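You operate a simulated robot arm through the tools that you are given. There is no shell and no other tool. Be economical: measure what you need, move in short steps, check, and stop when the job is done.

You are at the controls of a simulated robot arm. One attempt, no reset.

JOB
Soap the sponge, scrub the green plate clean and lay it on the dish rack.
Fine: on its lower shelf; press the sponge on the soap tray, and leave it there afterwards; other plates stay. What is to be rubbed or washed off counts as gone when no trace of it is left.
Where things are to end (x, y in the base frame): green plate within 0.06 m of [0.7, -0.04].

It is judged by the outcome, as a careful person would: the job done as asked, and still so three seconds after it is handed in. It fails if anything else is knocked over, pushed out of place, dropped, spilled or broken.

ROBOT AND FRAMES
A 7-joint arm with a two-finger parallel gripper, fixed in place. Base frame: the origin is at the foot of the arm, x ahead of it, y to its left, z up; the work surface is at about z = 0.9. Units: m, rad, N and s.
With the tool pointing down near the work surface it reaches from about 0.3 to 0.68 m from the base axis. Its first joint turns from -1.152 to 1.152 rad. Payload 1.57 kg.
The TCP is the grasp point between the finger pads, 0.03 m short of the fingertips. In the tool frame z runs along the fingers and y along their closing line. The gripper opens to 0.11 m. The fingers are 0.024 m wide and 0.012 m thick; the gripper's body (0.048 by 0.112 m) begins 0.078 m behind the TCP.
Orientation is that of the tool frame in the base frame, as a unit quaternion [w, x, y, z]. With the fingers straight down and closing along the base's y, the tool's x points along the base's -x, its y along +y and its z along -z.

CONTROLS
- The arm moves only by the tool drive_tool. Its argument "deltas" is a list of rows, each an object (a shift or turn left out is 0, a gripper value left out holds the last) with "delta_pos": the shift along the tool's x, y, z in units of 30 mm (1.0 is 30 mm), a list of three; "turn": the turn, a rotation vector about the tool's x, y, z in units of 4 degrees (1.0 is 4 degrees), a list of three; "hand": the opening, from 0 (shut) to 1 (fully open). In form: [{"delta_pos": [tx, ty, tz], "turn": [ax, ay, az], "hand": hand}, ...]. A call has 1 to 20 rows; each row shifts and turns the commanded pose from where the row before left it, along the tool's axes as they then stand. A call with a number of a shift or a turn outside -1 to 1 is refused whole. Each row takes 0.2 s and may step no farther than 0.05 m and 0.15 rad from the row before; otherwise, or with a gripper value out of range, the whole call is refused. Where a pose cannot be reached the arm comes as near as it can. A force on the tool above 40 N (or 10 N above the force at the start of the call, whichever is more), or a blocked arm, ends the call early, and 0.2 s more pass. Each finger travels about 0.108 m/s and halts on what it meets, pressing with about 41 N; the grip force reading is that of the motor and also rises with nothing between the fingers. The clock runs only during rows and for 0.2 s after the last one: add rows that do not move to give the fingers time. The reply holds the time, the measured pose of the TCP, the force on the tool along the base axes, the opening and the grip force, in the units named above and with some noise, with the torque about the TCP (base axes, N m) and any sound that the robot's microphone picked up.
- Cameras (640 x 400 px; columns grow to the right, rows downward): "scene" is fixed at [0.1841, -0.4084, 1.3956]; the picture's right is [0.65, -0.76, 0.00], its down [-0.51, -0.44, -0.74] and it looks along [0.56, 0.48, -0.67] (base axes); focal length 266 px, centre (320, 200). "wrist" rides on the gripper at [0.07, 0.016, -0.141] in the tool frame; the picture's right is [-0.23, 0.97, 0.00], its down [-0.86, -0.20, -0.48] and it looks along [-0.47, -0.11, 0.88] (tool axes); focal length 222 px, centre (320, 200). There is no depth. A picture from a camera that has moved, and an enlarged one, comes with that camera's place and axes in the base frame and with its lens. The place of the scene camera against the robot may be out by one fixed shift of up to 0.018 m in any direction.
- get_image(camera): a new picture of that camera. The clock stands still meanwhile.
- enlarge(camera, box): a new picture of the part [left, top, right, bottom] of that camera's present view, enlarged. The clock stands still meanwhile.
- hand_in(): hands the job in; it is judged then, once.

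Work in short steps. Places have to be worked out from the pictures, the camera data and where the tool is seen: move nearer, look again, correct. Check each grasp and each placing, and mend what went wrong. You have 120 turns and 84 pictures in all, those below and enlarged ones among them. Open the gripper and draw the arm clear of the work before you hand the job in, unless the task says otherwise; then end with one line.

The tools are called as a command line: name --argument value ..., lists and objects as JSON in quotes. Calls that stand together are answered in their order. drive_tool: Moves the arm, as the interface text tells. Its arguments: {"type":"object","properties":{"deltas":{"type":"array","items":{"type":"object","properties":{"delta_pos":{"type":"array","items":{"type":"number"}},"turn":{"type":"array","items":{"type":"number"}},"hand":{"type":"number"}}}}},"required":["deltas"]} The other tools are called the same way: get_image (camera) takes a picture; enlarge (camera, box) takes an enlarged picture of a part of a camera's view; hand_in () hands the job in.

At the start:

```text
time: 0.0
position: [0.2399, -0.25, 1.2414]
orientation: [-0.001, 0.0, 1.0, -0.001]
contact_force: [0.4, -0.4, 0.0]
moment: [-0.01, 0.0, 0.0]
width: 0.1098
grip_force: 0.2
```

scene: 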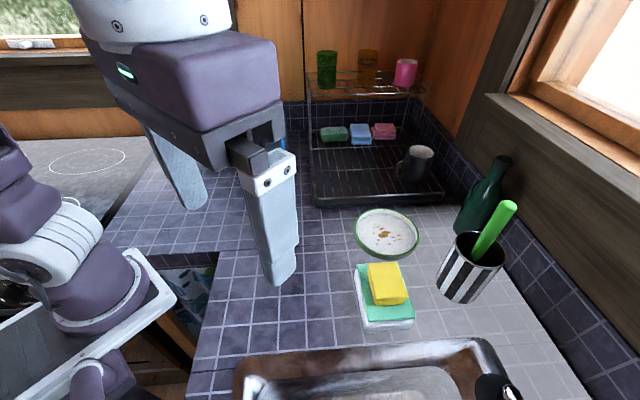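
wrist: 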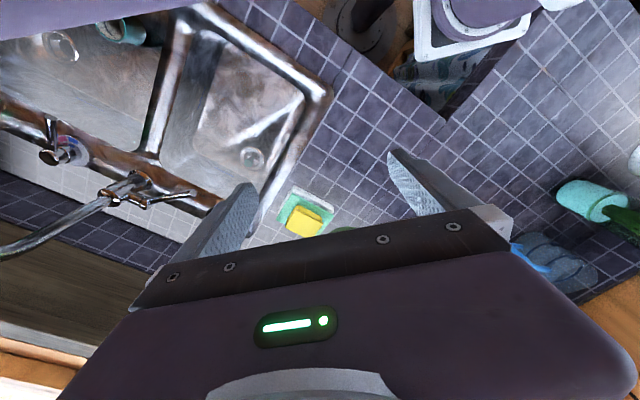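

I'll look closer at the plate and tray and at the rack first.

enlarge --camera "scene" --box '[330, 200, 530, 325]'

enlarge --camera "scene" --box '[280, 40, 480, 215]'

```text
3.20 times, centred on (430, 262) of scene
camera zoom: at [0.1841, -0.4084, 1.3956], right [0.65, -0.76, 0.0], down [-0.51, -0.44, -0.74], along [0.56, 0.48, -0.67], focal length 850 px, centre (-32, 0)
```

zoom: 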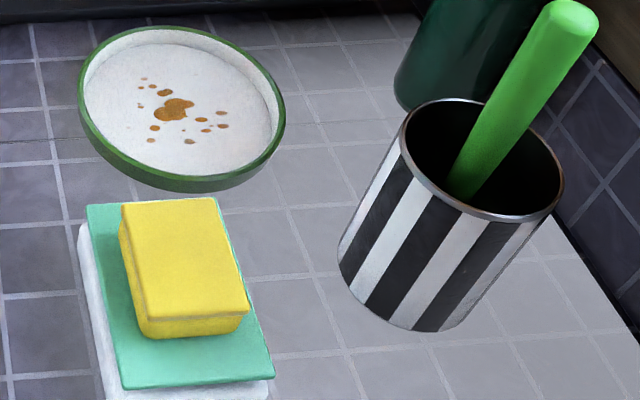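

```text
2.29 times, centred on (380, 128) of scene
camera zoom: at [0.1841, -0.4084, 1.3956], right [0.65, -0.76, 0.0], down [-0.51, -0.44, -0.74], along [0.56, 0.48, -0.67], focal length 607 px, centre (183, 366)
```

zoom: 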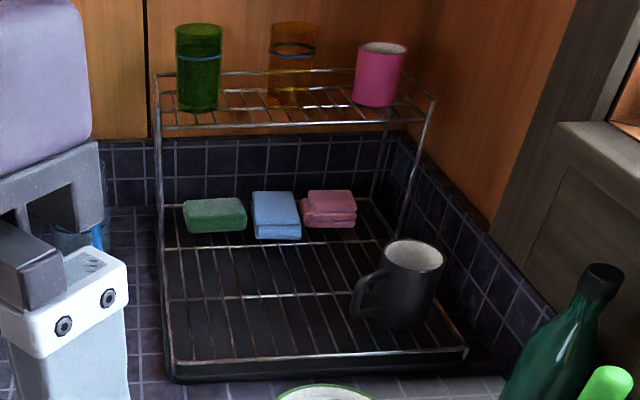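

The yellow sponge (about 0.058 x 0.073 m, turned about 45°) sits on the soap tray near (0.469, -0.331), and the plate is near (0.61, -0.26). I'll move above the sponge and yaw to close across its short side.

drive_tool --deltas '[{"delta_pos": [-0.95, -0.34, 0.58], "hand": 1}, {"delta_pos": [-0.95, -0.34, 0.58]}, {"delta_pos": [-0.95, -0.34, 0.58]}, {"delta_pos": [-0.95, -0.34, 0.58]}, {"delta_pos": [-0.95, -0.34, 0.58]}, {"delta_pos": [-0.95, -0.34, 0.58]}, {"delta_pos": [-0.95, -0.34, 0.58]}, {"delta_pos": [-0.95, -0.34, 0.58]}, {"turn": [0, 0, -1]}, {"turn": [0, 0, -1]}, {"turn": [0, 0, -1]}, {"turn": [0, 0, -1]}, {"turn": [0, 0, -1]}, {"turn": [0, 0, -1]}, {"turn": [0, 0, -1]}, {"turn": [0, 0, -1]}, {"turn": [0, 0, -1]}, {"turn": [0, 0, -1]}, {"turn": [0, 0, -1]}]'

get_image --camera "wrist"

get_image --camera "scene"

```text
time: 4.0
position: [0.4664, -0.3293, 1.1017]
orientation: [0.001, -0.376, 0.927, 0.001]
contact_force: [0.3, -0.5, 0.1]
moment: [0.0, 0.02, 0.01]
width: 0.1101
grip_force: 0.0
```

```text
79 pictures are left
camera wrist: at [0.4063, -0.367, 1.2434], right [-0.51, 0.86, 0.0], down [0.75, 0.45, 0.48], along [0.41, 0.25, -0.88], focal length 222 px, centre (320, 200)
```

wrist: 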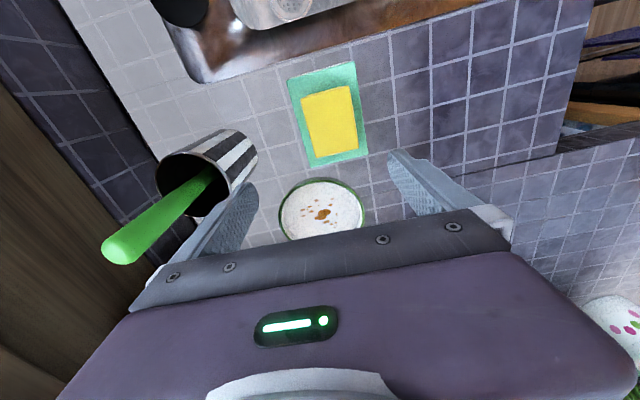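

```text
78 pictures are left
```

scene: 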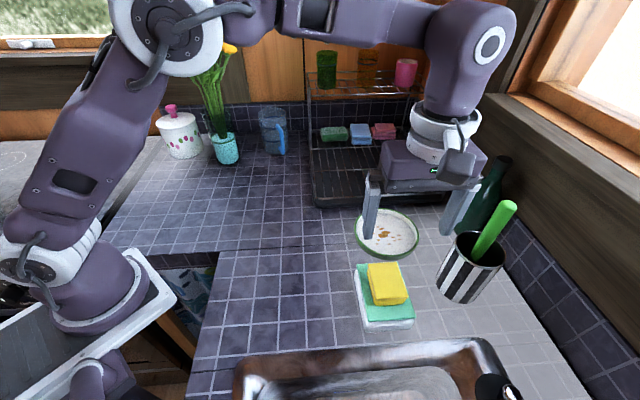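

The wrist view puts the sponge centre near (0.4425, -0.3285), and the scene camera reads about 0.03 farther in x, so I trust the wrist. I'll centre over the sponge and come down to z 1.0.

drive_tool --deltas '[{"delta_pos": [0.28, 0.29, 0.85]}, {"delta_pos": [0.28, 0.29, 0.85]}, {"delta_pos": [0, 0, 0.85]}, {"delta_pos": [0, 0, 0.8]}]'

get_image --camera "wrist"

enlarge --camera "scene" --box '[300, 180, 500, 330]'

```text
time: 5.0
position: [0.4418, -0.3305, 1.0007]
orientation: [-0.001, -0.375, 0.927, 0.001]
contact_force: [0.7, -0.5, -0.2]
moment: [-0.02, -0.01, 0.0]
width: 0.1099
grip_force: 0.1
```

```text
77 pictures are left
camera wrist: at [0.3818, -0.3673, 1.1424], right [-0.51, 0.86, 0.0], down [0.75, 0.45, 0.48], along [0.41, 0.25, -0.88], focal length 222 px, centre (320, 200)
```

wrist: 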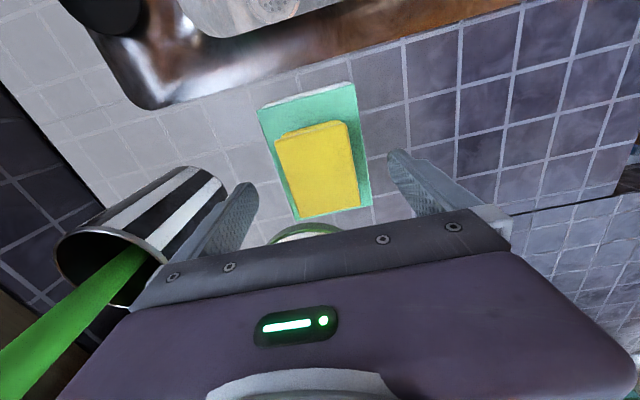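

```text
2.67 times, centred on (400, 255) of scene
camera zoom: at [0.1841, -0.4084, 1.3956], right [0.65, -0.76, 0.0], down [-0.51, -0.44, -0.74], along [0.56, 0.48, -0.67], focal length 709 px, centre (107, 53)
```

zoom: 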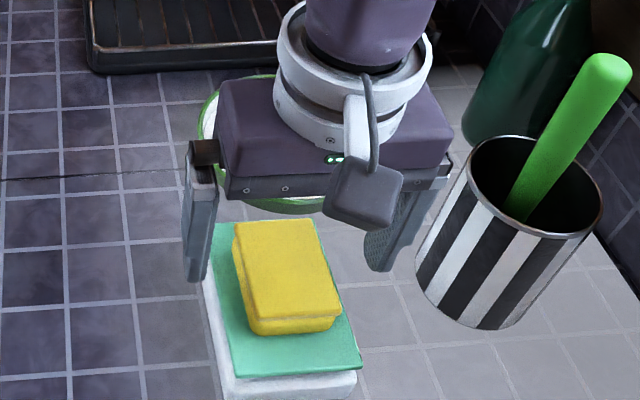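

The sponge is centred between the fingers and the cup is about 5 cm clear. Triangulation puts its top around z 0.965, so I'll lower to TCP 0.978 and look.

drive_tool --deltas '[{"delta_pos": [0, 0, 0.4]}, {"delta_pos": [0, 0, 0.36]}, {}]'

enlarge --camera "scene" --box '[320, 220, 480, 340]'

get_image --camera "wrist"

```text
time: 5.8
position: [0.4418, -0.3316, 0.9782]
orientation: [0.0, -0.375, 0.927, 0.0]
contact_force: [-0.2, 0.3, -0.3]
moment: [0.02, 0.02, -0.02]
width: 0.11
grip_force: 0.0
```

```text
3.33 times, centred on (400, 280) of scene
camera zoom: at [0.1841, -0.4084, 1.3956], right [0.65, -0.76, 0.0], down [-0.51, -0.44, -0.74], along [0.56, 0.48, -0.67], focal length 886 px, centre (53, -67)
```

zoom: 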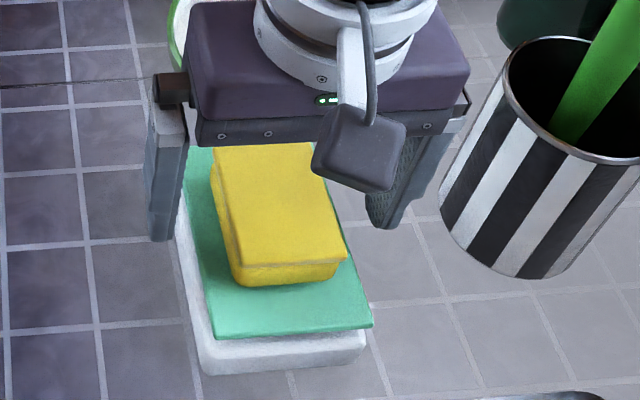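

```text
74 pictures are left
camera wrist: at [0.3814, -0.3677, 1.1205], right [-0.51, 0.86, 0.0], down [0.75, 0.45, 0.48], along [0.41, 0.25, -0.88], focal length 222 px, centre (320, 200)
```

wrist: 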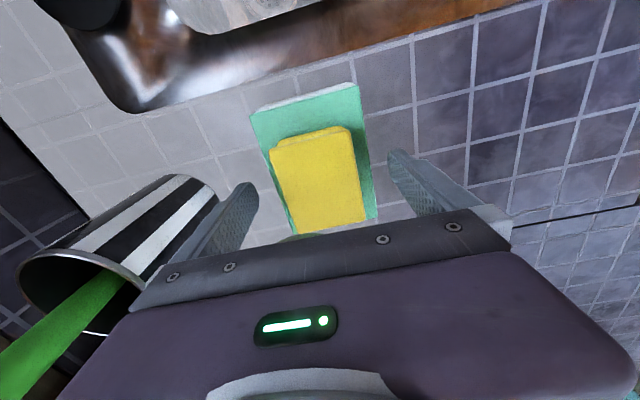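

Cross-checking the two cameras suggests the soap top may be as high as about 0.96 and the sponge top about 0.985. I'll rise so the tips are near 0.968 and close, which will show whether the sponge is at that height.

drive_tool --deltas '[{"delta_pos": [0.15, 0, -0.68]}, {"hand": 0.7}, {"hand": 0.4}, {"hand": 0.4}, {}]'

get_image --camera "wrist"

enlarge --camera "scene" --box '[320, 220, 480, 340]'

```text
time: 7.0
position: [0.4392, -0.3346, 0.9988]
orientation: [0.0, -0.374, 0.927, 0.0]
contact_force: [0.4, -0.9, -0.2]
moment: [-0.02, 0.03, -0.01]
width: 0.0535
grip_force: 40.9
```

```text
73 pictures are left
camera wrist: at [0.3786, -0.3713, 1.141], right [-0.51, 0.86, 0.0], down [0.75, 0.45, 0.48], along [0.41, 0.25, -0.88], focal length 222 px, centre (320, 200)
```

wrist: 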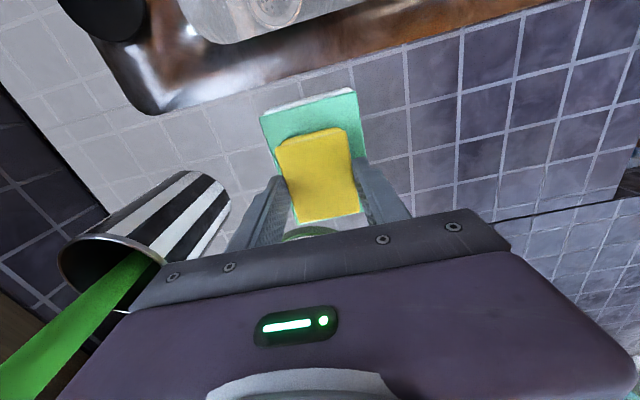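

```text
3.33 times, centred on (400, 280) of scene
camera zoom: at [0.184, -0.4084, 1.3956], right [0.65, -0.76, 0.0], down [-0.51, -0.44, -0.74], along [0.56, 0.48, -0.67], focal length 886 px, centre (53, -67)
```

zoom: 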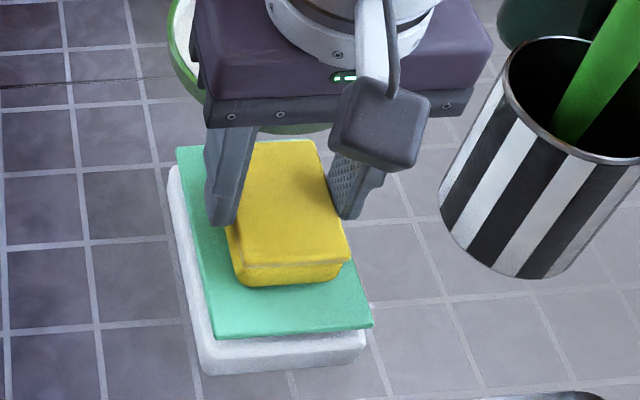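

The sponge is gripped (width 0.0535, and it bulges in the picture), with the tips well above the soap. Next I'll press it down on the soap in small steps.

drive_tool --deltas '[{"delta_pos": [0, 0, 0.1], "hand": 0.4}, {"delta_pos": [0, 0, 0.1]}, {"delta_pos": [0, 0, 0.1]}, {}]'

```text
time: 8.0
position: [0.4406, -0.3319, 0.9897]
orientation: [0.0, -0.375, 0.927, 0.0]
contact_force: [-0.3, -1.5, 2.8]
moment: [-0.06, 0.0, -0.01]
width: 0.0532
grip_force: 40.7
```

Force is building gently (2.8 N), so I'll press a bit more.

drive_tool --deltas '[{"delta_pos": [0, 0, 0.12]}, {"delta_pos": [0, 0, 0.12]}, {}, {}]'

enlarge --camera "scene" --box '[320, 220, 480, 340]'

```text
time: 8.6
position: [0.4401, -0.3326, 0.9867]
orientation: [0.002, -0.375, 0.927, -0.004]
contact_force: [-1.8, 3.8, 25.2]
moment: [0.36, 0.28, -0.03]
width: 0.0532
grip_force: 41.0
stopped in row 3: the force on the tool passed its limit at 44 N (the readings are from after the stop); the commanded pose is now the measured one
```

```text
3.33 times, centred on (400, 280) of scene
camera zoom: at [0.1837, -0.408, 1.3958], right [0.65, -0.76, 0.0], down [-0.51, -0.44, -0.74], along [0.56, 0.48, -0.67], focal length 886 px, centre (53, -67)
```

zoom: 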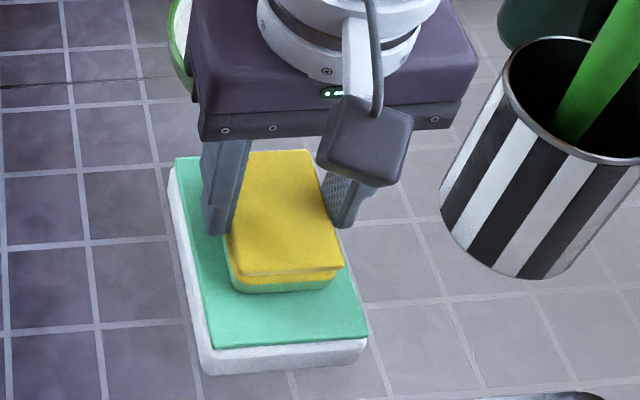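

The sponge's underside has turned soap-green, so it's soaped. I'll lift it gently and check.

drive_tool --deltas '[{"delta_pos": [0, 0, -0.2]}, {"delta_pos": [0, 0, -0.4]}, {"delta_pos": [0, 0, -0.8]}, {"delta_pos": [0, 0, -0.8]}, {"delta_pos": [0, 0, -0.8]}]'

get_image --camera "wrist"

enlarge --camera "scene" --box '[320, 180, 480, 340]'

```text
time: 9.8
position: [0.4427, -0.3312, 1.0759]
orientation: [0.001, -0.375, 0.927, -0.003]
contact_force: [-0.3, 0.6, 1.4]
moment: [0.03, -0.03, -0.03]
width: 0.0533
grip_force: 41.2
```

```text
70 pictures are left
camera wrist: at [0.3814, -0.3675, 1.2168], right [-0.51, 0.86, -0.01], down [0.75, 0.45, 0.48], along [0.41, 0.24, -0.88], focal length 222 px, centre (320, 200)
```

wrist: 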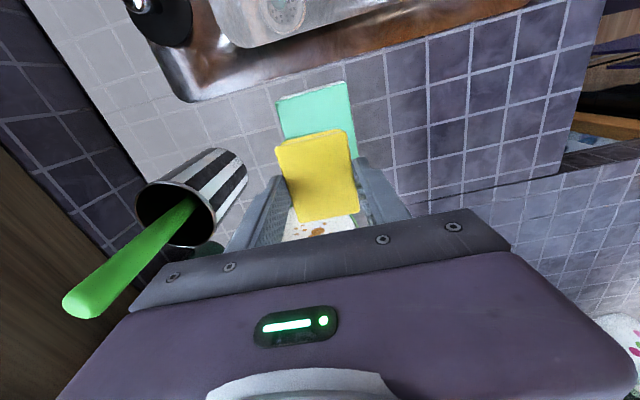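

```text
2.50 times, centred on (400, 260) of scene
camera zoom: at [0.184, -0.4083, 1.3956], right [0.65, -0.76, 0.0], down [-0.51, -0.44, -0.74], along [0.56, 0.48, -0.67], focal length 664 px, centre (120, 50)
```

zoom: 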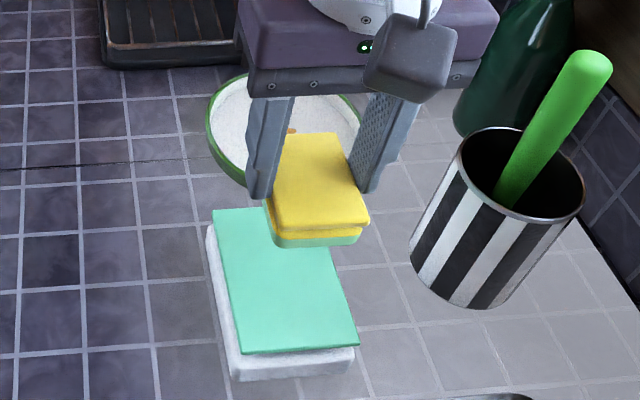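

The sponge is soaped and held with about 15 mm showing below the fingertips. The plate centre is near (0.583, -0.255) with a radius of about 0.077, so I'll move above it at TCP z 1.04.

drive_tool --deltas '[{"delta_pos": [-0.85, -0.24, 0.0]}, {"delta_pos": [-0.85, -0.24, 0.0]}, {"delta_pos": [-0.85, -0.24, 0.2]}, {"delta_pos": [-0.85, -0.24, 0.3]}, {"delta_pos": [-0.85, -0.24, 0.3]}, {"delta_pos": [-0.85, -0.24, 0.4]}, {}]'

get_image --camera "wrist"

enlarge --camera "scene" --box '[320, 160, 480, 280]'

```text
time: 11.4
position: [0.5806, -0.2576, 1.0401]
orientation: [0.001, -0.376, 0.927, -0.003]
contact_force: [-0.5, 0.1, -0.8]
moment: [0.0, -0.01, 0.01]
width: 0.0534
grip_force: 41.3
```

```text
68 pictures are left
camera wrist: at [0.5195, -0.2938, 1.1822], right [-0.51, 0.86, -0.01], down [0.75, 0.45, 0.48], along [0.41, 0.24, -0.88], focal length 222 px, centre (320, 200)
```

wrist: 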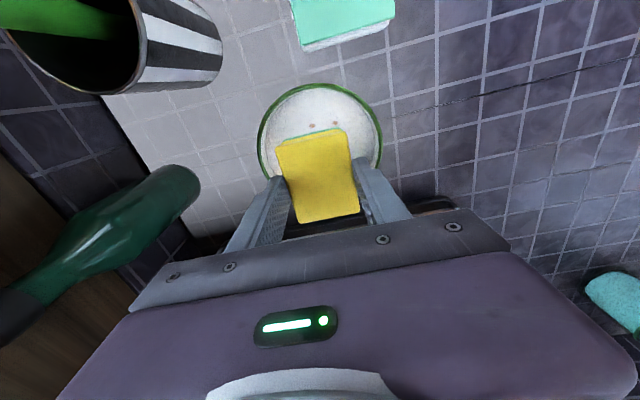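

```text
3.33 times, centred on (400, 220) of scene
camera zoom: at [0.1841, -0.4083, 1.3956], right [0.65, -0.76, 0.0], down [-0.51, -0.44, -0.74], along [0.56, 0.48, -0.67], focal length 886 px, centre (53, 133)
```

zoom: 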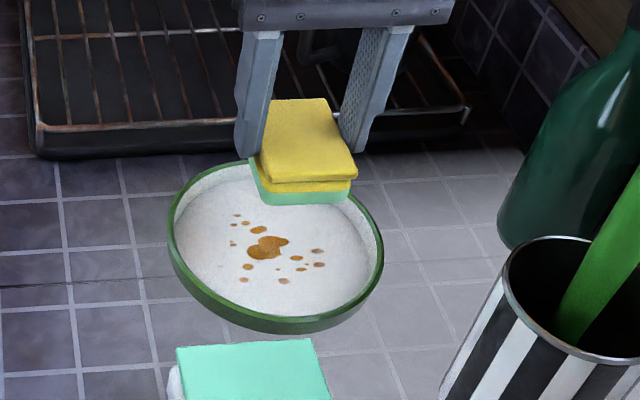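

The plate centre refines to about (0.588, -0.2545) with a radius of 0.074. I'll shift slightly, come down to about 0.975, then feel for contact.

drive_tool --deltas '[{"delta_pos": [-0.25, -0.1, 0.7]}, {"delta_pos": [0, 0, 0.7]}, {"delta_pos": [0, 0, 0.6]}, {"delta_pos": [0, 0, 0.2]}, {}]'

enlarge --camera "scene" --box '[320, 160, 480, 280]'

get_image --camera "wrist"

```text
time: 12.6
position: [0.5908, -0.2545, 0.9722]
orientation: [0.001, -0.375, 0.927, -0.001]
contact_force: [-0.1, 0.6, 0.5]
moment: [-0.03, 0.02, -0.04]
width: 0.0535
grip_force: 41.3
```

```text
3.33 times, centred on (400, 220) of scene
camera zoom: at [0.1841, -0.4084, 1.3956], right [0.65, -0.76, 0.0], down [-0.51, -0.44, -0.74], along [0.56, 0.48, -0.67], focal length 886 px, centre (53, 133)
```

zoom: 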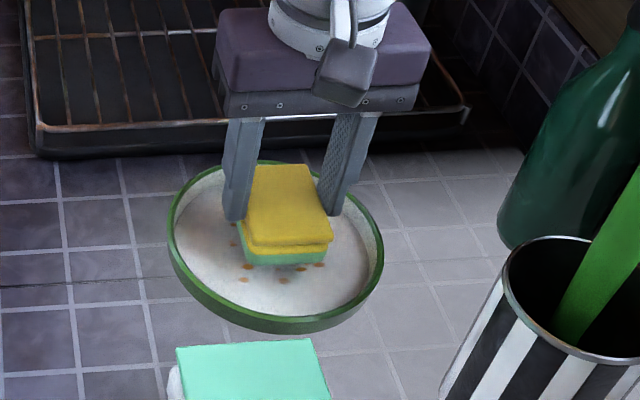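

```text
65 pictures are left
camera wrist: at [0.528, -0.2899, 1.1138], right [-0.51, 0.86, -0.01], down [0.75, 0.45, 0.48], along [0.41, 0.24, -0.88], focal length 222 px, centre (320, 200)
```

wrist: 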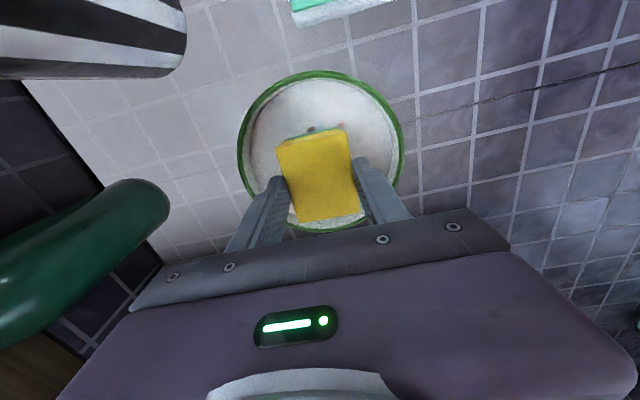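

The plate is fully in view with its centre near (0.584, -0.254). I'll shift back a little and descend in small steps until contact.

drive_tool --deltas '[{"delta_pos": [0.15, 0.12, 0.15]}, {"delta_pos": [0, 0, 0.15]}, {"delta_pos": [0, 0, 0.12]}, {"delta_pos": [0, 0, 0.1]}, {}]'

```text
time: 13.8
position: [0.5826, -0.2559, 0.9578]
orientation: [0.0, -0.375, 0.927, -0.003]
contact_force: [0.0, 0.0, 2.7]
moment: [0.05, 0.02, -0.01]
width: 0.0535
grip_force: 40.4
```

Contact is starting (2.7 N), so I'll press slightly more.

drive_tool --deltas '[{"delta_pos": [0, 0, 0.06]}, {"delta_pos": [0, 0, 0.05]}, {}]'

enlarge --camera "scene" --box '[320, 160, 480, 280]'

```text
time: 14.6
position: [0.5828, -0.2563, 0.9562]
orientation: [0.003, -0.376, 0.927, -0.004]
contact_force: [1.2, 3.4, 37.4]
moment: [0.37, 0.38, 0.0]
width: 0.0535
grip_force: 41.3
```

```text
3.33 times, centred on (400, 220) of scene
camera zoom: at [0.1834, -0.408, 1.3958], right [0.65, -0.76, 0.0], down [-0.51, -0.44, -0.74], along [0.56, 0.48, -0.67], focal length 886 px, centre (53, 133)
```

zoom: 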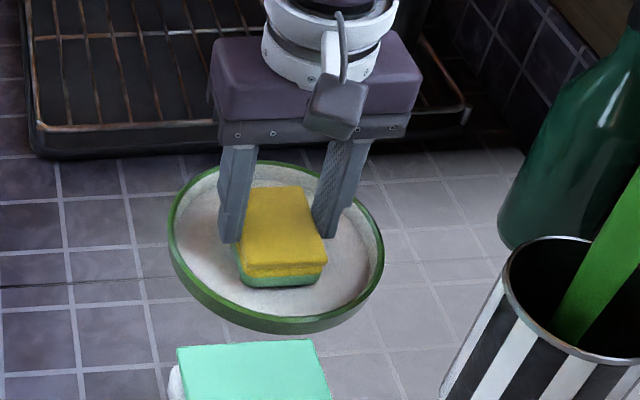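

Contact is firm at 37 N. I'll back off to a lighter press and scrub in a small loop.

drive_tool --deltas '[{"delta_pos": [0, 0, -0.07]}, {"delta_pos": [0.25, 0, 0]}, {"delta_pos": [0, 0.25, 0]}, {"delta_pos": [-0.25, 0, 0]}, {"delta_pos": [-0.25, 0, 0]}, {"delta_pos": [0, -0.25, 0]}, {"delta_pos": [0, -0.25, 0]}, {"delta_pos": [0.25, 0, 0]}, {"delta_pos": [0.25, 0, 0]}, {"delta_pos": [-0.25, 0.25, 0]}]'

get_image --camera "wrist"

enlarge --camera "scene" --box '[320, 160, 480, 280]'

```text
time: 16.8
position: [0.5796, -0.2553, 0.9564]
orientation: [0.001, -0.377, 0.926, -0.003]
contact_force: [0.3, 0.9, -0.8]
moment: [0.0, -0.01, -0.01]
width: 0.053
grip_force: 40.8
```

```text
63 pictures are left
camera wrist: at [0.5199, -0.291, 1.0988], right [-0.51, 0.86, 0.0], down [0.75, 0.45, 0.48], along [0.41, 0.24, -0.88], focal length 222 px, centre (320, 200)
```

wrist: 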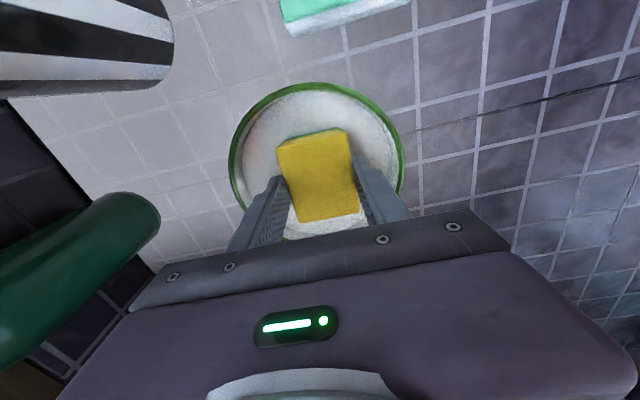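

```text
3.33 times, centred on (400, 220) of scene
camera zoom: at [0.184, -0.4084, 1.3956], right [0.65, -0.76, 0.0], down [-0.51, -0.44, -0.74], along [0.56, 0.48, -0.67], focal length 886 px, centre (53, 133)
```

zoom: 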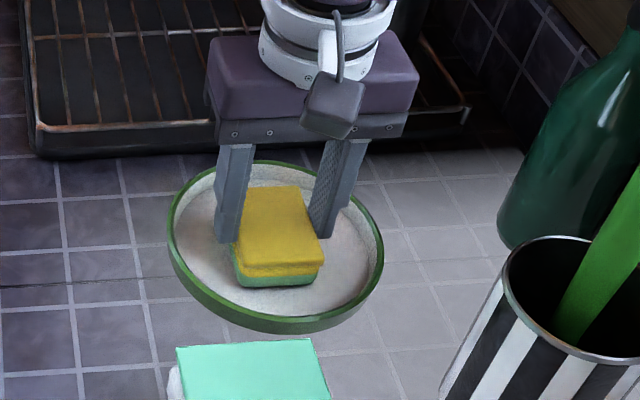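

The plate hasn't shifted, but the pressing force has faded to about zero. I'll press a little more and scrub wider.

drive_tool --deltas '[{"delta_pos": [0, 0, 0.06]}, {"delta_pos": [0, 0, 0.03]}, {"delta_pos": [0.3, 0, 0]}, {"delta_pos": [0.2, 0.3, 0]}, {"delta_pos": [-0.5, 0, 0]}, {"delta_pos": [-0.5, 0, 0]}, {"delta_pos": [0, -0.3, 0]}, {"delta_pos": [0.5, 0, 0]}, {"delta_pos": [0.5, 0, 0]}, {"delta_pos": [0, -0.3, 0]}, {"delta_pos": [-0.5, 0, 0]}, {"delta_pos": [-0.5, 0, 0]}, {"delta_pos": [0.5, 0.3, 0]}]'

```text
time: 18.3
position: [0.5875, -0.241, 0.9563]
orientation: [0.0, -0.375, 0.927, -0.004]
contact_force: [-2.1, 0.8, 10.0]
moment: [0.2, -0.03, -0.01]
width: 0.0534
grip_force: 40.7
stopped in row 7: the force on the tool passed its limit at 45 N (the readings are from after the stop); the commanded pose is now the measured one
```

The force limit tripped, probably against the rim. I'll lift and see what remains on the plate.

drive_tool --deltas '[{"delta_pos": [0.1, 0, -0.5]}, {"delta_pos": [0, 0, -0.9]}, {"delta_pos": [0, 0, -0.9]}, {"delta_pos": [-0.5, 0, -0.5]}]'

enlarge --camera "scene" --box '[320, 160, 480, 280]'

get_image --camera "wrist"

```text
time: 19.3
position: [0.5947, -0.2315, 1.0395]
orientation: [-0.001, -0.375, 0.927, -0.003]
contact_force: [0.8, -0.1, 0.0]
moment: [0.02, -0.01, 0.02]
width: 0.0532
grip_force: 41.3
```

```text
3.33 times, centred on (400, 220) of scene
camera zoom: at [0.184, -0.4084, 1.3956], right [0.65, -0.76, 0.0], down [-0.51, -0.44, -0.74], along [0.56, 0.48, -0.67], focal length 886 px, centre (53, 133)
```

zoom: 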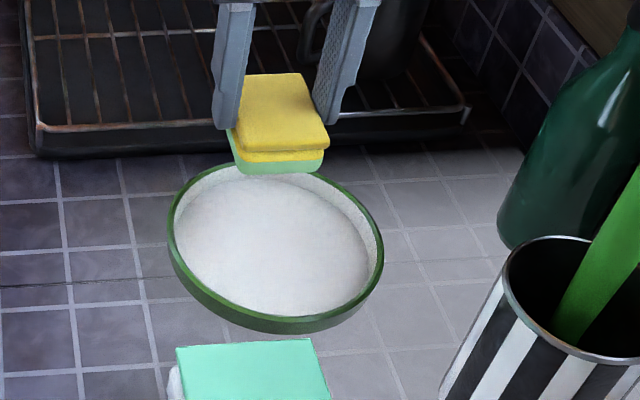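

```text
60 pictures are left
camera wrist: at [0.5342, -0.2679, 1.1812], right [-0.51, 0.86, -0.01], down [0.75, 0.45, 0.48], along [0.41, 0.24, -0.88], focal length 222 px, centre (320, 200)
```

wrist: 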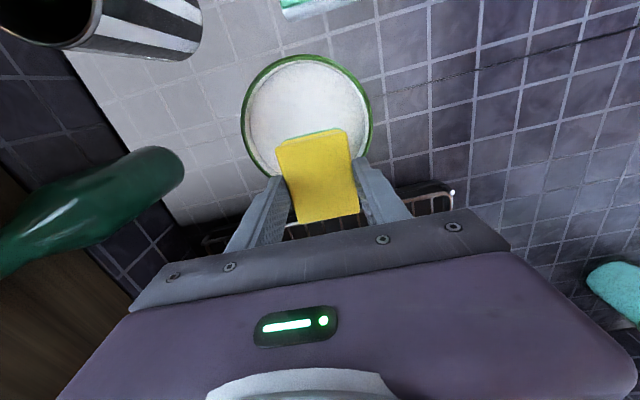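

The plate looks clean. I'll zoom in closely for faint traces before putting the sponge back.

enlarge --camera "scene" --box '[358, 196, 422, 246]'

```text
8.00 times, centred on (390, 221) of scene
camera zoom: at [0.184, -0.4084, 1.3956], right [0.65, -0.76, 0.0], down [-0.51, -0.44, -0.74], along [0.56, 0.48, -0.67], focal length 2126 px, centre (-240, 32)
```

zoom: 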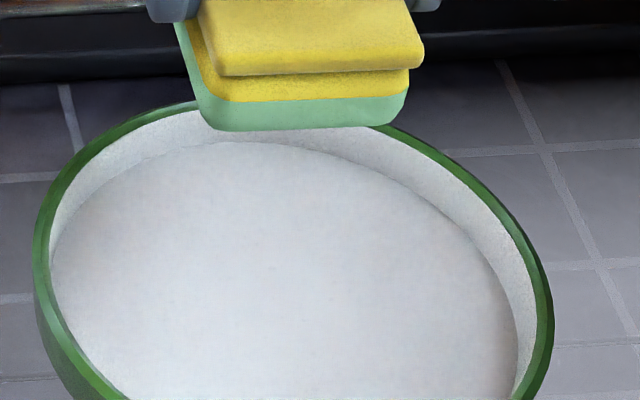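

No trace is visible. I'm returning the sponge above the soap tray.

drive_tool --deltas '[{"delta_pos": [0, 0, -0.8]}, {"delta_pos": [0.86, 0.17, -0.5]}, {"delta_pos": [0.86, 0.17, 0]}, {"delta_pos": [0.86, 0.17, 0]}, {"delta_pos": [0.86, 0.17, 0]}, {"delta_pos": [0.86, 0.17, 0]}, {"delta_pos": [0.86, 0.17, 0]}, {"delta_pos": [0.86, 0.17, 0.5]}, {"delta_pos": [0, 0, 0.9]}, {}]'

enlarge --camera "scene" --box '[350, 196, 430, 256]'

enlarge --camera "scene" --box '[320, 220, 480, 340]'

```text
time: 21.5
position: [0.4406, -0.3324, 1.0367]
orientation: [0.001, -0.375, 0.927, -0.004]
contact_force: [0.2, 0.3, 0.1]
moment: [0.0, -0.02, 0.01]
width: 0.0534
grip_force: 41.1
```

```text
6.67 times, centred on (390, 226) of scene
camera zoom: at [0.184, -0.4084, 1.3956], right [0.65, -0.76, 0.0], down [-0.51, -0.44, -0.74], along [0.56, 0.48, -0.67], focal length 1772 px, centre (-147, 27)
```

zoom: 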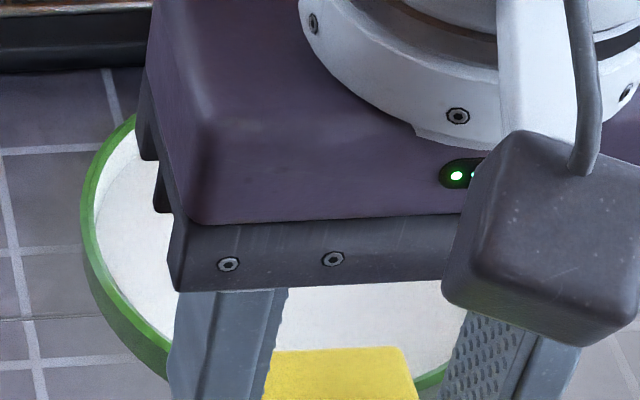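

```text
3.33 times, centred on (400, 280) of scene
camera zoom: at [0.184, -0.4084, 1.3956], right [0.65, -0.76, 0.0], down [-0.51, -0.44, -0.74], along [0.56, 0.48, -0.67], focal length 886 px, centre (53, -67)
```

zoom: 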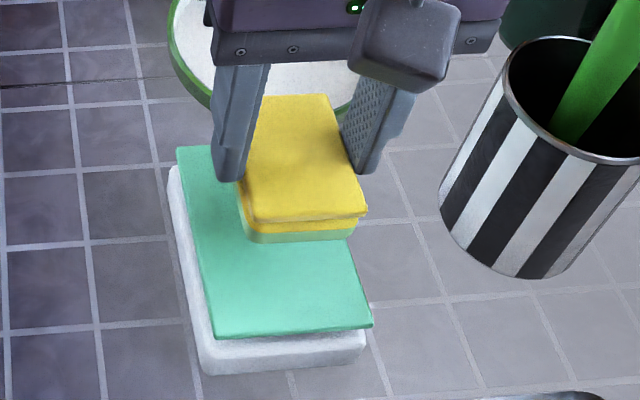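

The sponge is over the tray where it was. I'll lower it to light contact.

drive_tool --deltas '[{"delta_pos": [0, 0, 0.7]}, {"delta_pos": [0, 0, 0.5]}, {"delta_pos": [0, 0, 0.2]}, {"delta_pos": [0, 0, 0.13]}, {"delta_pos": [0, 0, 0.08]}, {}]'

```text
time: 22.9
position: [0.4408, -0.3313, 0.9874]
orientation: [-0.001, -0.375, 0.927, -0.004]
contact_force: [0.5, 0.6, 4.8]
moment: [0.21, -0.07, -0.01]
width: 0.0535
grip_force: 41.1
```

Light contact (4.8 N). I'll open slowly and draw straight up.

drive_tool --deltas '[{"hand": 0.6}, {"hand": 0.8}, {"hand": 0.95}, {"delta_pos": [0, 0, -0.5]}, {"delta_pos": [0, 0, -1]}, {"delta_pos": [0, 0, -1]}, {"delta_pos": [0, 0, -1]}, {"delta_pos": [0, 0, -1]}]'

get_image --camera "wrist"

get_image --camera "scene"

```text
time: 24.7
position: [0.4414, -0.329, 1.124]
orientation: [-0.001, -0.375, 0.927, -0.003]
contact_force: [0.4, -0.5, 0.0]
moment: [-0.02, 0.01, 0.0]
width: 0.1045
grip_force: 0.0
```

```text
56 pictures are left
camera wrist: at [0.3813, -0.3669, 1.2659], right [-0.51, 0.86, -0.01], down [0.75, 0.45, 0.48], along [0.41, 0.24, -0.88], focal length 222 px, centre (320, 200)
```

wrist: 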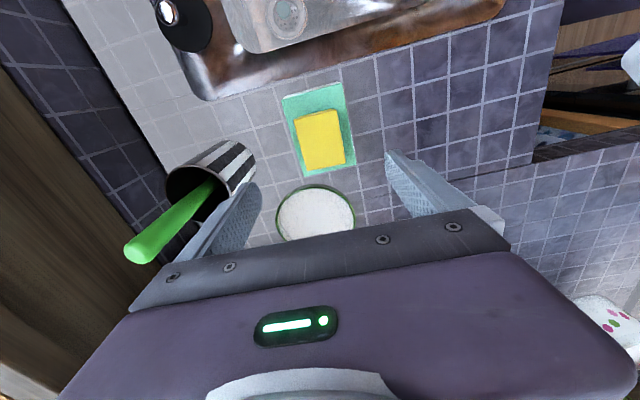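

```text
55 pictures are left
```

scene: 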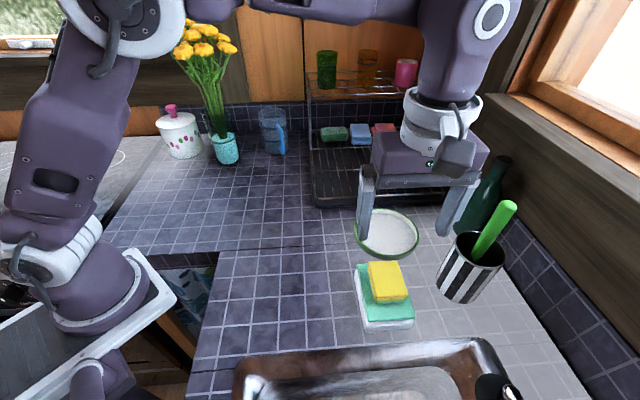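

The sponge is back on its tray and the plate looks clean. I'll grip the plate by its near rim with the closing line radial, so I'm rising and turning the tool about -90° in two calls.

drive_tool --deltas '[{"delta_pos": [-0.89, 0.15, -0.53]}, {"delta_pos": [-0.89, 0.15, -0.53]}, {"delta_pos": [-0.89, 0.15, -0.53]}, {"delta_pos": [-0.89, 0.15, -0.53]}, {"delta_pos": [-0.89, 0.15, -0.53]}, {"turn": [0, 0, 1]}, {"turn": [0, 0, 1]}, {"turn": [0, 0, 1]}, {"turn": [0, 0, 1]}, {"turn": [0, 0, 1]}, {"turn": [0, 0, 1]}, {"turn": [0, 0, 1]}, {"turn": [0, 0, 1]}, {"turn": [0, 0, 1]}, {"turn": [0, 0, 1]}, {"turn": [0, 0, 1]}, {"turn": [0, 0, 1]}, {"turn": [0, 0, 1]}, {"turn": [0, 0, 1]}, {"turn": [0, 0, 1]}]'

get_image --camera "wrist"

```text
time: 28.9
position: [0.5204, -0.2215, 1.2025]
orientation: [0.0, 0.139, 0.99, -0.004]
contact_force: [-0.1, -0.1, -0.5]
moment: [-0.03, -0.02, -0.04]
width: 0.1045
grip_force: 0.0
```

```text
54 pictures are left
camera wrist: at [0.4584, -0.1862, 1.3443], right [0.49, 0.87, -0.01], down [0.77, -0.42, 0.48], along [0.42, -0.24, -0.88], focal length 222 px, centre (320, 200)
```

wrist: 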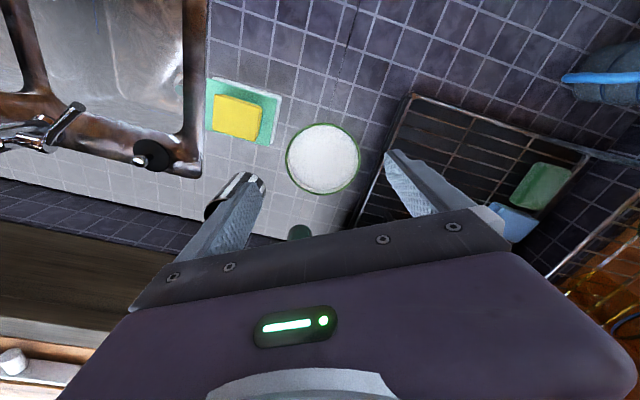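

From this view the rack's front-left corner is near (0.553, -0.070), and the rack is turned 45°. The gap between the tray and plate is only about 3 cm, so I'll grip the rim on the robot side (yaw about -78°). Next I turn, narrow the fingers and descend to about 1.08.

drive_tool --deltas '[{"turn": [0, 0, 1], "hand": 0.4}, {"turn": [0, 0, 1]}, {"turn": [0, 0, 1]}, {"turn": [0, 0, 1]}, {"turn": [0, 0, 1]}, {"turn": [0, 0, 1]}, {"turn": [0, 0, 1]}, {"turn": [0, 0, 1]}, {"turn": [0, 0, 1]}, {"turn": [0, 0, 1]}, {"turn": [0, 0, 1]}, {"turn": [0, 0, 1]}, {"turn": [0, 0, 1]}, {"turn": [0, 0, 1]}, {"turn": [0, 0, 1]}, {"turn": [0, 0, 0.5]}, {"delta_pos": [-0.5, -0.2, 1]}, {"delta_pos": [-0.5, -0.2, 1]}, {"delta_pos": [-0.47, -0.17, 1]}, {"delta_pos": [0, 0, 1]}]'

get_image --camera "wrist"

enlarge --camera "scene" --box '[300, 160, 460, 280]'

```text
time: 33.1
position: [0.5125, -0.2718, 1.0817]
orientation: [0.004, 0.629, 0.777, -0.002]
contact_force: [0.6, 0.2, 0.8]
moment: [0.03, 0.01, -0.02]
width: 0.0441
grip_force: 0.2
```

```text
53 pictures are left
camera wrist: at [0.5144, -0.2004, 1.2237], right [1.0, -0.02, 0.0], down [-0.02, -0.87, 0.48], along [-0.01, -0.48, -0.87], focal length 222 px, centre (320, 200)
```

wrist: 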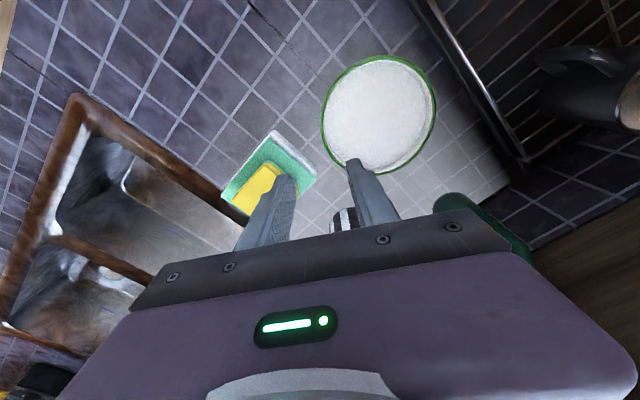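

```text
3.33 times, centred on (380, 220) of scene
camera zoom: at [0.184, -0.4084, 1.3956], right [0.65, -0.76, 0.0], down [-0.51, -0.44, -0.74], along [0.56, 0.48, -0.67], focal length 886 px, centre (120, 133)
```

zoom: 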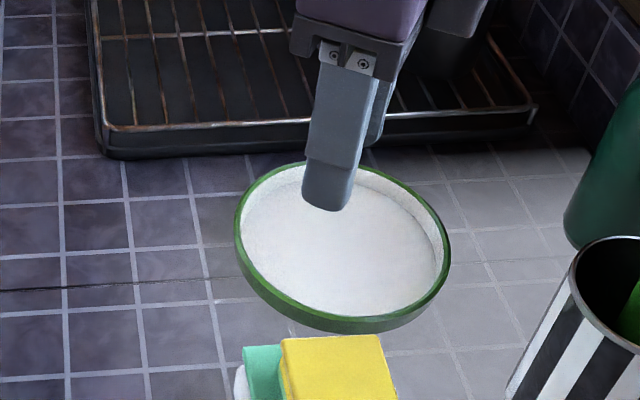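

Reconciling the views gives a plate centre near (0.586, -0.2505). I'll shift about 6 mm so the rim wall sits between the fingers and come down to TCP 0.985.

drive_tool --deltas '[{"delta_pos": [0.19, 0.19, 0.8]}, {"delta_pos": [0, 0, 0.8]}, {"delta_pos": [0, 0, 0.8]}, {"delta_pos": [0, 0, 0.8]}, {}]'

enlarge --camera "wrist" --box '[220, 20, 480, 240]'

enlarge --camera "scene" --box '[330, 190, 450, 280]'

```text
time: 34.3
position: [0.5165, -0.262, 0.9877]
orientation: [0.002, 0.63, 0.777, -0.002]
contact_force: [0.0, 0.1, -0.3]
moment: [-0.01, -0.01, 0.03]
width: 0.044
grip_force: 0.1
```

```text
1.82 times, centred on (350, 130) of wrist
camera zoom: at [0.5184, -0.1895, 1.1297], right [1.0, -0.02, 0.0], down [-0.02, -0.87, 0.48], along [-0.01, -0.48, -0.87], focal length 404 px, centre (266, 327)
```

zoom: 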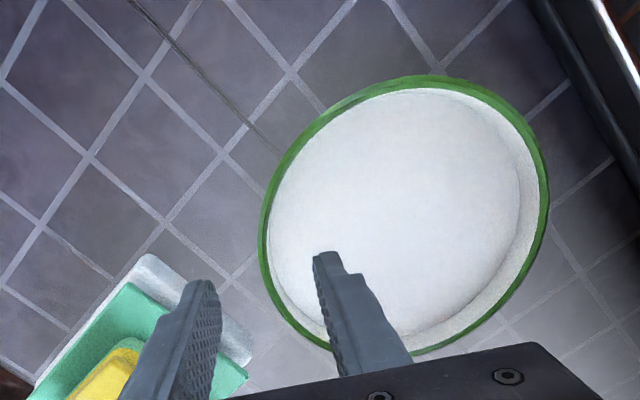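

```text
4.44 times, centred on (390, 235) of scene
camera zoom: at [0.1841, -0.4084, 1.3956], right [0.65, -0.76, 0.0], down [-0.51, -0.44, -0.74], along [0.56, 0.48, -0.67], focal length 1181 px, centre (9, 44)
```

zoom: 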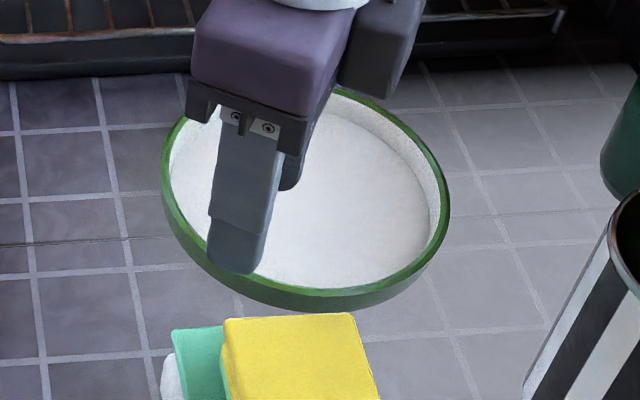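

The rim is straddled nearly centrally, but the outer finger would pass only about 7 mm from the soap tray. I'll narrow the opening and descend carefully.

drive_tool --deltas '[{"hand": 0.3}, {"delta_pos": [0, 0, 0.4]}, {"delta_pos": [0, 0, 0.3]}, {"delta_pos": [0, 0, 0.2]}, {}]'

enlarge --camera "wrist" --box '[220, 20, 480, 240]'

enlarge --camera "scene" --box '[330, 190, 450, 280]'

```text
time: 35.5
position: [0.5164, -0.2634, 0.9609]
orientation: [0.002, 0.63, 0.777, -0.003]
contact_force: [-0.5, -0.1, 0.0]
moment: [-0.03, 0.02, -0.01]
width: 0.0331
grip_force: 0.0
```

```text
1.82 times, centred on (350, 130) of wrist
camera zoom: at [0.5193, -0.1905, 1.1012], right [1.0, -0.02, 0.0], down [-0.02, -0.87, 0.48], along [-0.01, -0.48, -0.87], focal length 404 px, centre (266, 327)
```

zoom: 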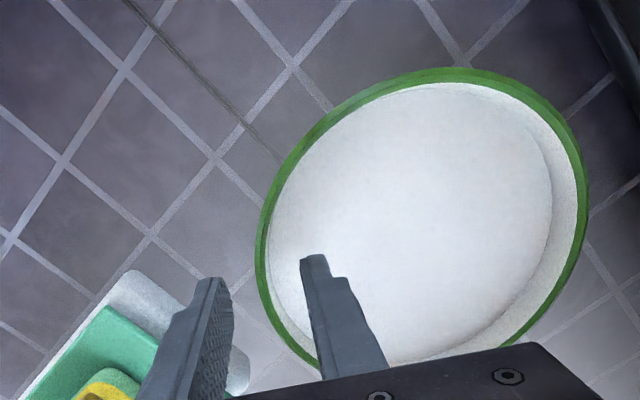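

```text
4.44 times, centred on (390, 235) of scene
camera zoom: at [0.1841, -0.4084, 1.3956], right [0.65, -0.76, 0.0], down [-0.51, -0.44, -0.74], along [0.56, 0.48, -0.67], focal length 1181 px, centre (9, 44)
```

zoom: 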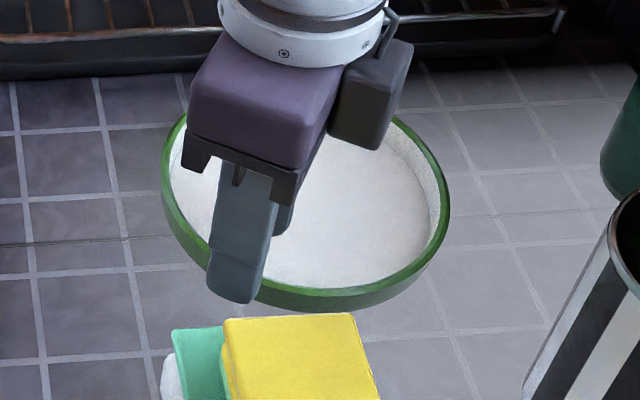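

The fingers straddle the rim with clearance on both sides. I'll go down until a tip touches or reaches about 0.915.

drive_tool --deltas '[{"delta_pos": [0, 0, 0.15]}, {"delta_pos": [0, 0, 0.15]}, {"delta_pos": [0, 0, 0.1]}, {}]'

enlarge --camera "scene" --box '[330, 190, 450, 280]'

enlarge --camera "wrist" --box '[220, 20, 480, 240]'

```text
time: 36.5
position: [0.5191, -0.2634, 0.9482]
orientation: [0.002, 0.63, 0.777, -0.002]
contact_force: [-0.8, 0.2, -0.4]
moment: [0.0, 0.0, 0.02]
width: 0.0326
grip_force: 0.2
```

```text
4.44 times, centred on (390, 235) of scene
camera zoom: at [0.1841, -0.4084, 1.3956], right [0.65, -0.76, 0.0], down [-0.51, -0.44, -0.74], along [0.56, 0.48, -0.67], focal length 1181 px, centre (9, 44)
```

zoom: 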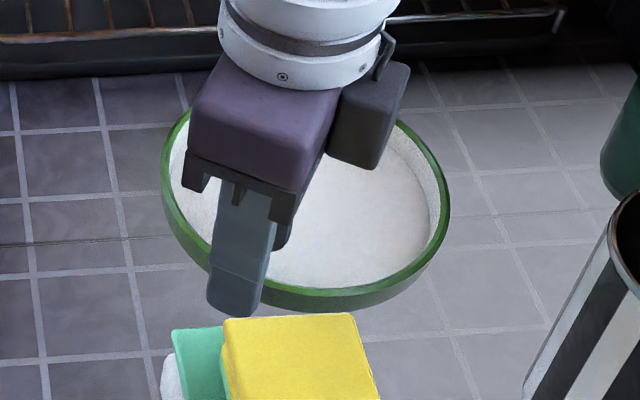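

```text
1.82 times, centred on (350, 130) of wrist
camera zoom: at [0.5204, -0.1914, 1.089], right [1.0, -0.02, 0.0], down [-0.02, -0.87, 0.48], along [-0.01, -0.48, -0.87], focal length 404 px, centre (266, 327)
```

zoom: 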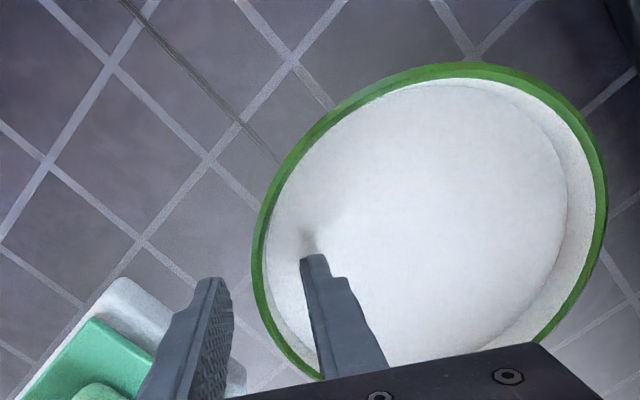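

The inner tip's contact shadow shows it is just above the plate floor. I'll go down 4 mm more, then close gently.

drive_tool --deltas '[{"delta_pos": [0, 0, 0.07]}, {"delta_pos": [0, 0, 0.06]}, {}]'

```text
time: 37.3
position: [0.5175, -0.2638, 0.9455]
orientation: [0.002, 0.629, 0.777, -0.003]
contact_force: [0.4, 0.2, -0.9]
moment: [0.03, -0.01, 0.0]
width: 0.033
grip_force: 0.1
```

No contact yet. I'm closing on the rim in steps.

drive_tool --deltas '[{"hand": 0.22}, {"hand": 0.15}, {"hand": 0.1}, {"hand": 0.05}, {"hand": 0.0}, {}, {}]'

enlarge --camera "wrist" --box '[220, 20, 480, 240]'

enlarge --camera "scene" --box '[330, 190, 450, 280]'

```text
time: 38.9
position: [0.5169, -0.2623, 0.9445]
orientation: [0.002, 0.629, 0.778, -0.002]
contact_force: [0.5, 0.3, 2.6]
moment: [-0.07, -0.24, 0.03]
width: 0.0073
grip_force: 27.1
```

```text
1.82 times, centred on (350, 130) of wrist
camera zoom: at [0.5197, -0.1911, 1.0849], right [1.0, -0.02, 0.0], down [-0.02, -0.87, 0.48], along [-0.01, -0.48, -0.87], focal length 404 px, centre (266, 327)
```

zoom: 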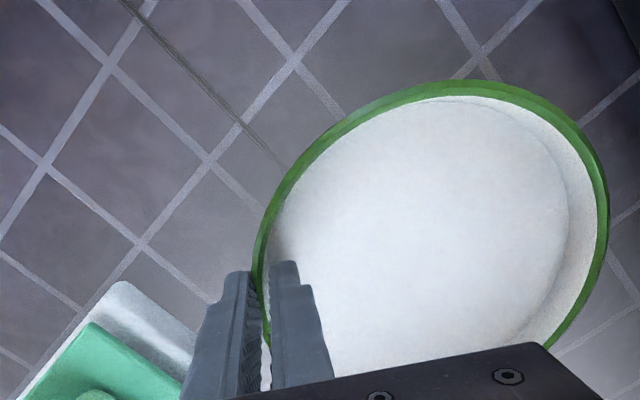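

```text
4.44 times, centred on (390, 235) of scene
camera zoom: at [0.184, -0.4083, 1.3956], right [0.65, -0.76, 0.0], down [-0.51, -0.44, -0.74], along [0.56, 0.48, -0.67], focal length 1181 px, centre (9, 44)
```

zoom: 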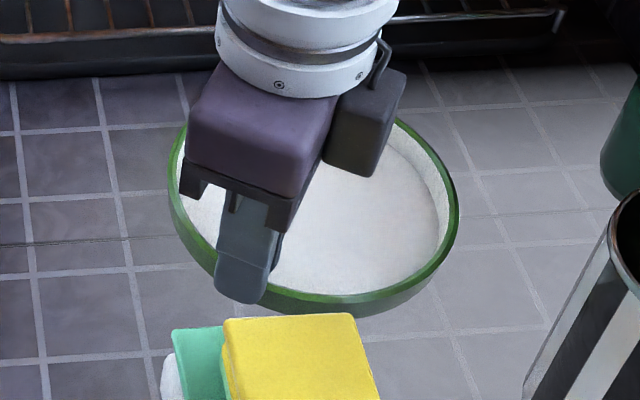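

The rim is held (width 7 mm). I'll lift a little and check.

drive_tool --deltas '[{}, {"delta_pos": [0, 0, -0.3]}, {"delta_pos": [0, 0, -0.5]}, {"delta_pos": [0, 0, -0.5]}, {}]'

get_image --camera "scene"

```text
time: 40.1
position: [0.518, -0.2629, 0.9833]
orientation: [0.003, 0.63, 0.777, -0.002]
contact_force: [0.3, -0.4, -2.3]
moment: [-0.04, 0.13, 0.01]
width: 0.0041
grip_force: 25.3
```

```text
43 pictures are left
```

scene: 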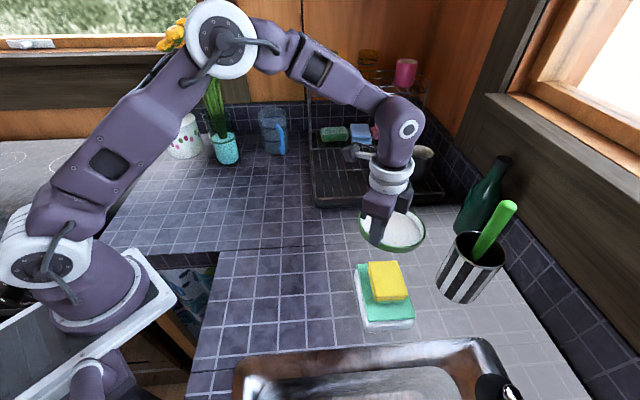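

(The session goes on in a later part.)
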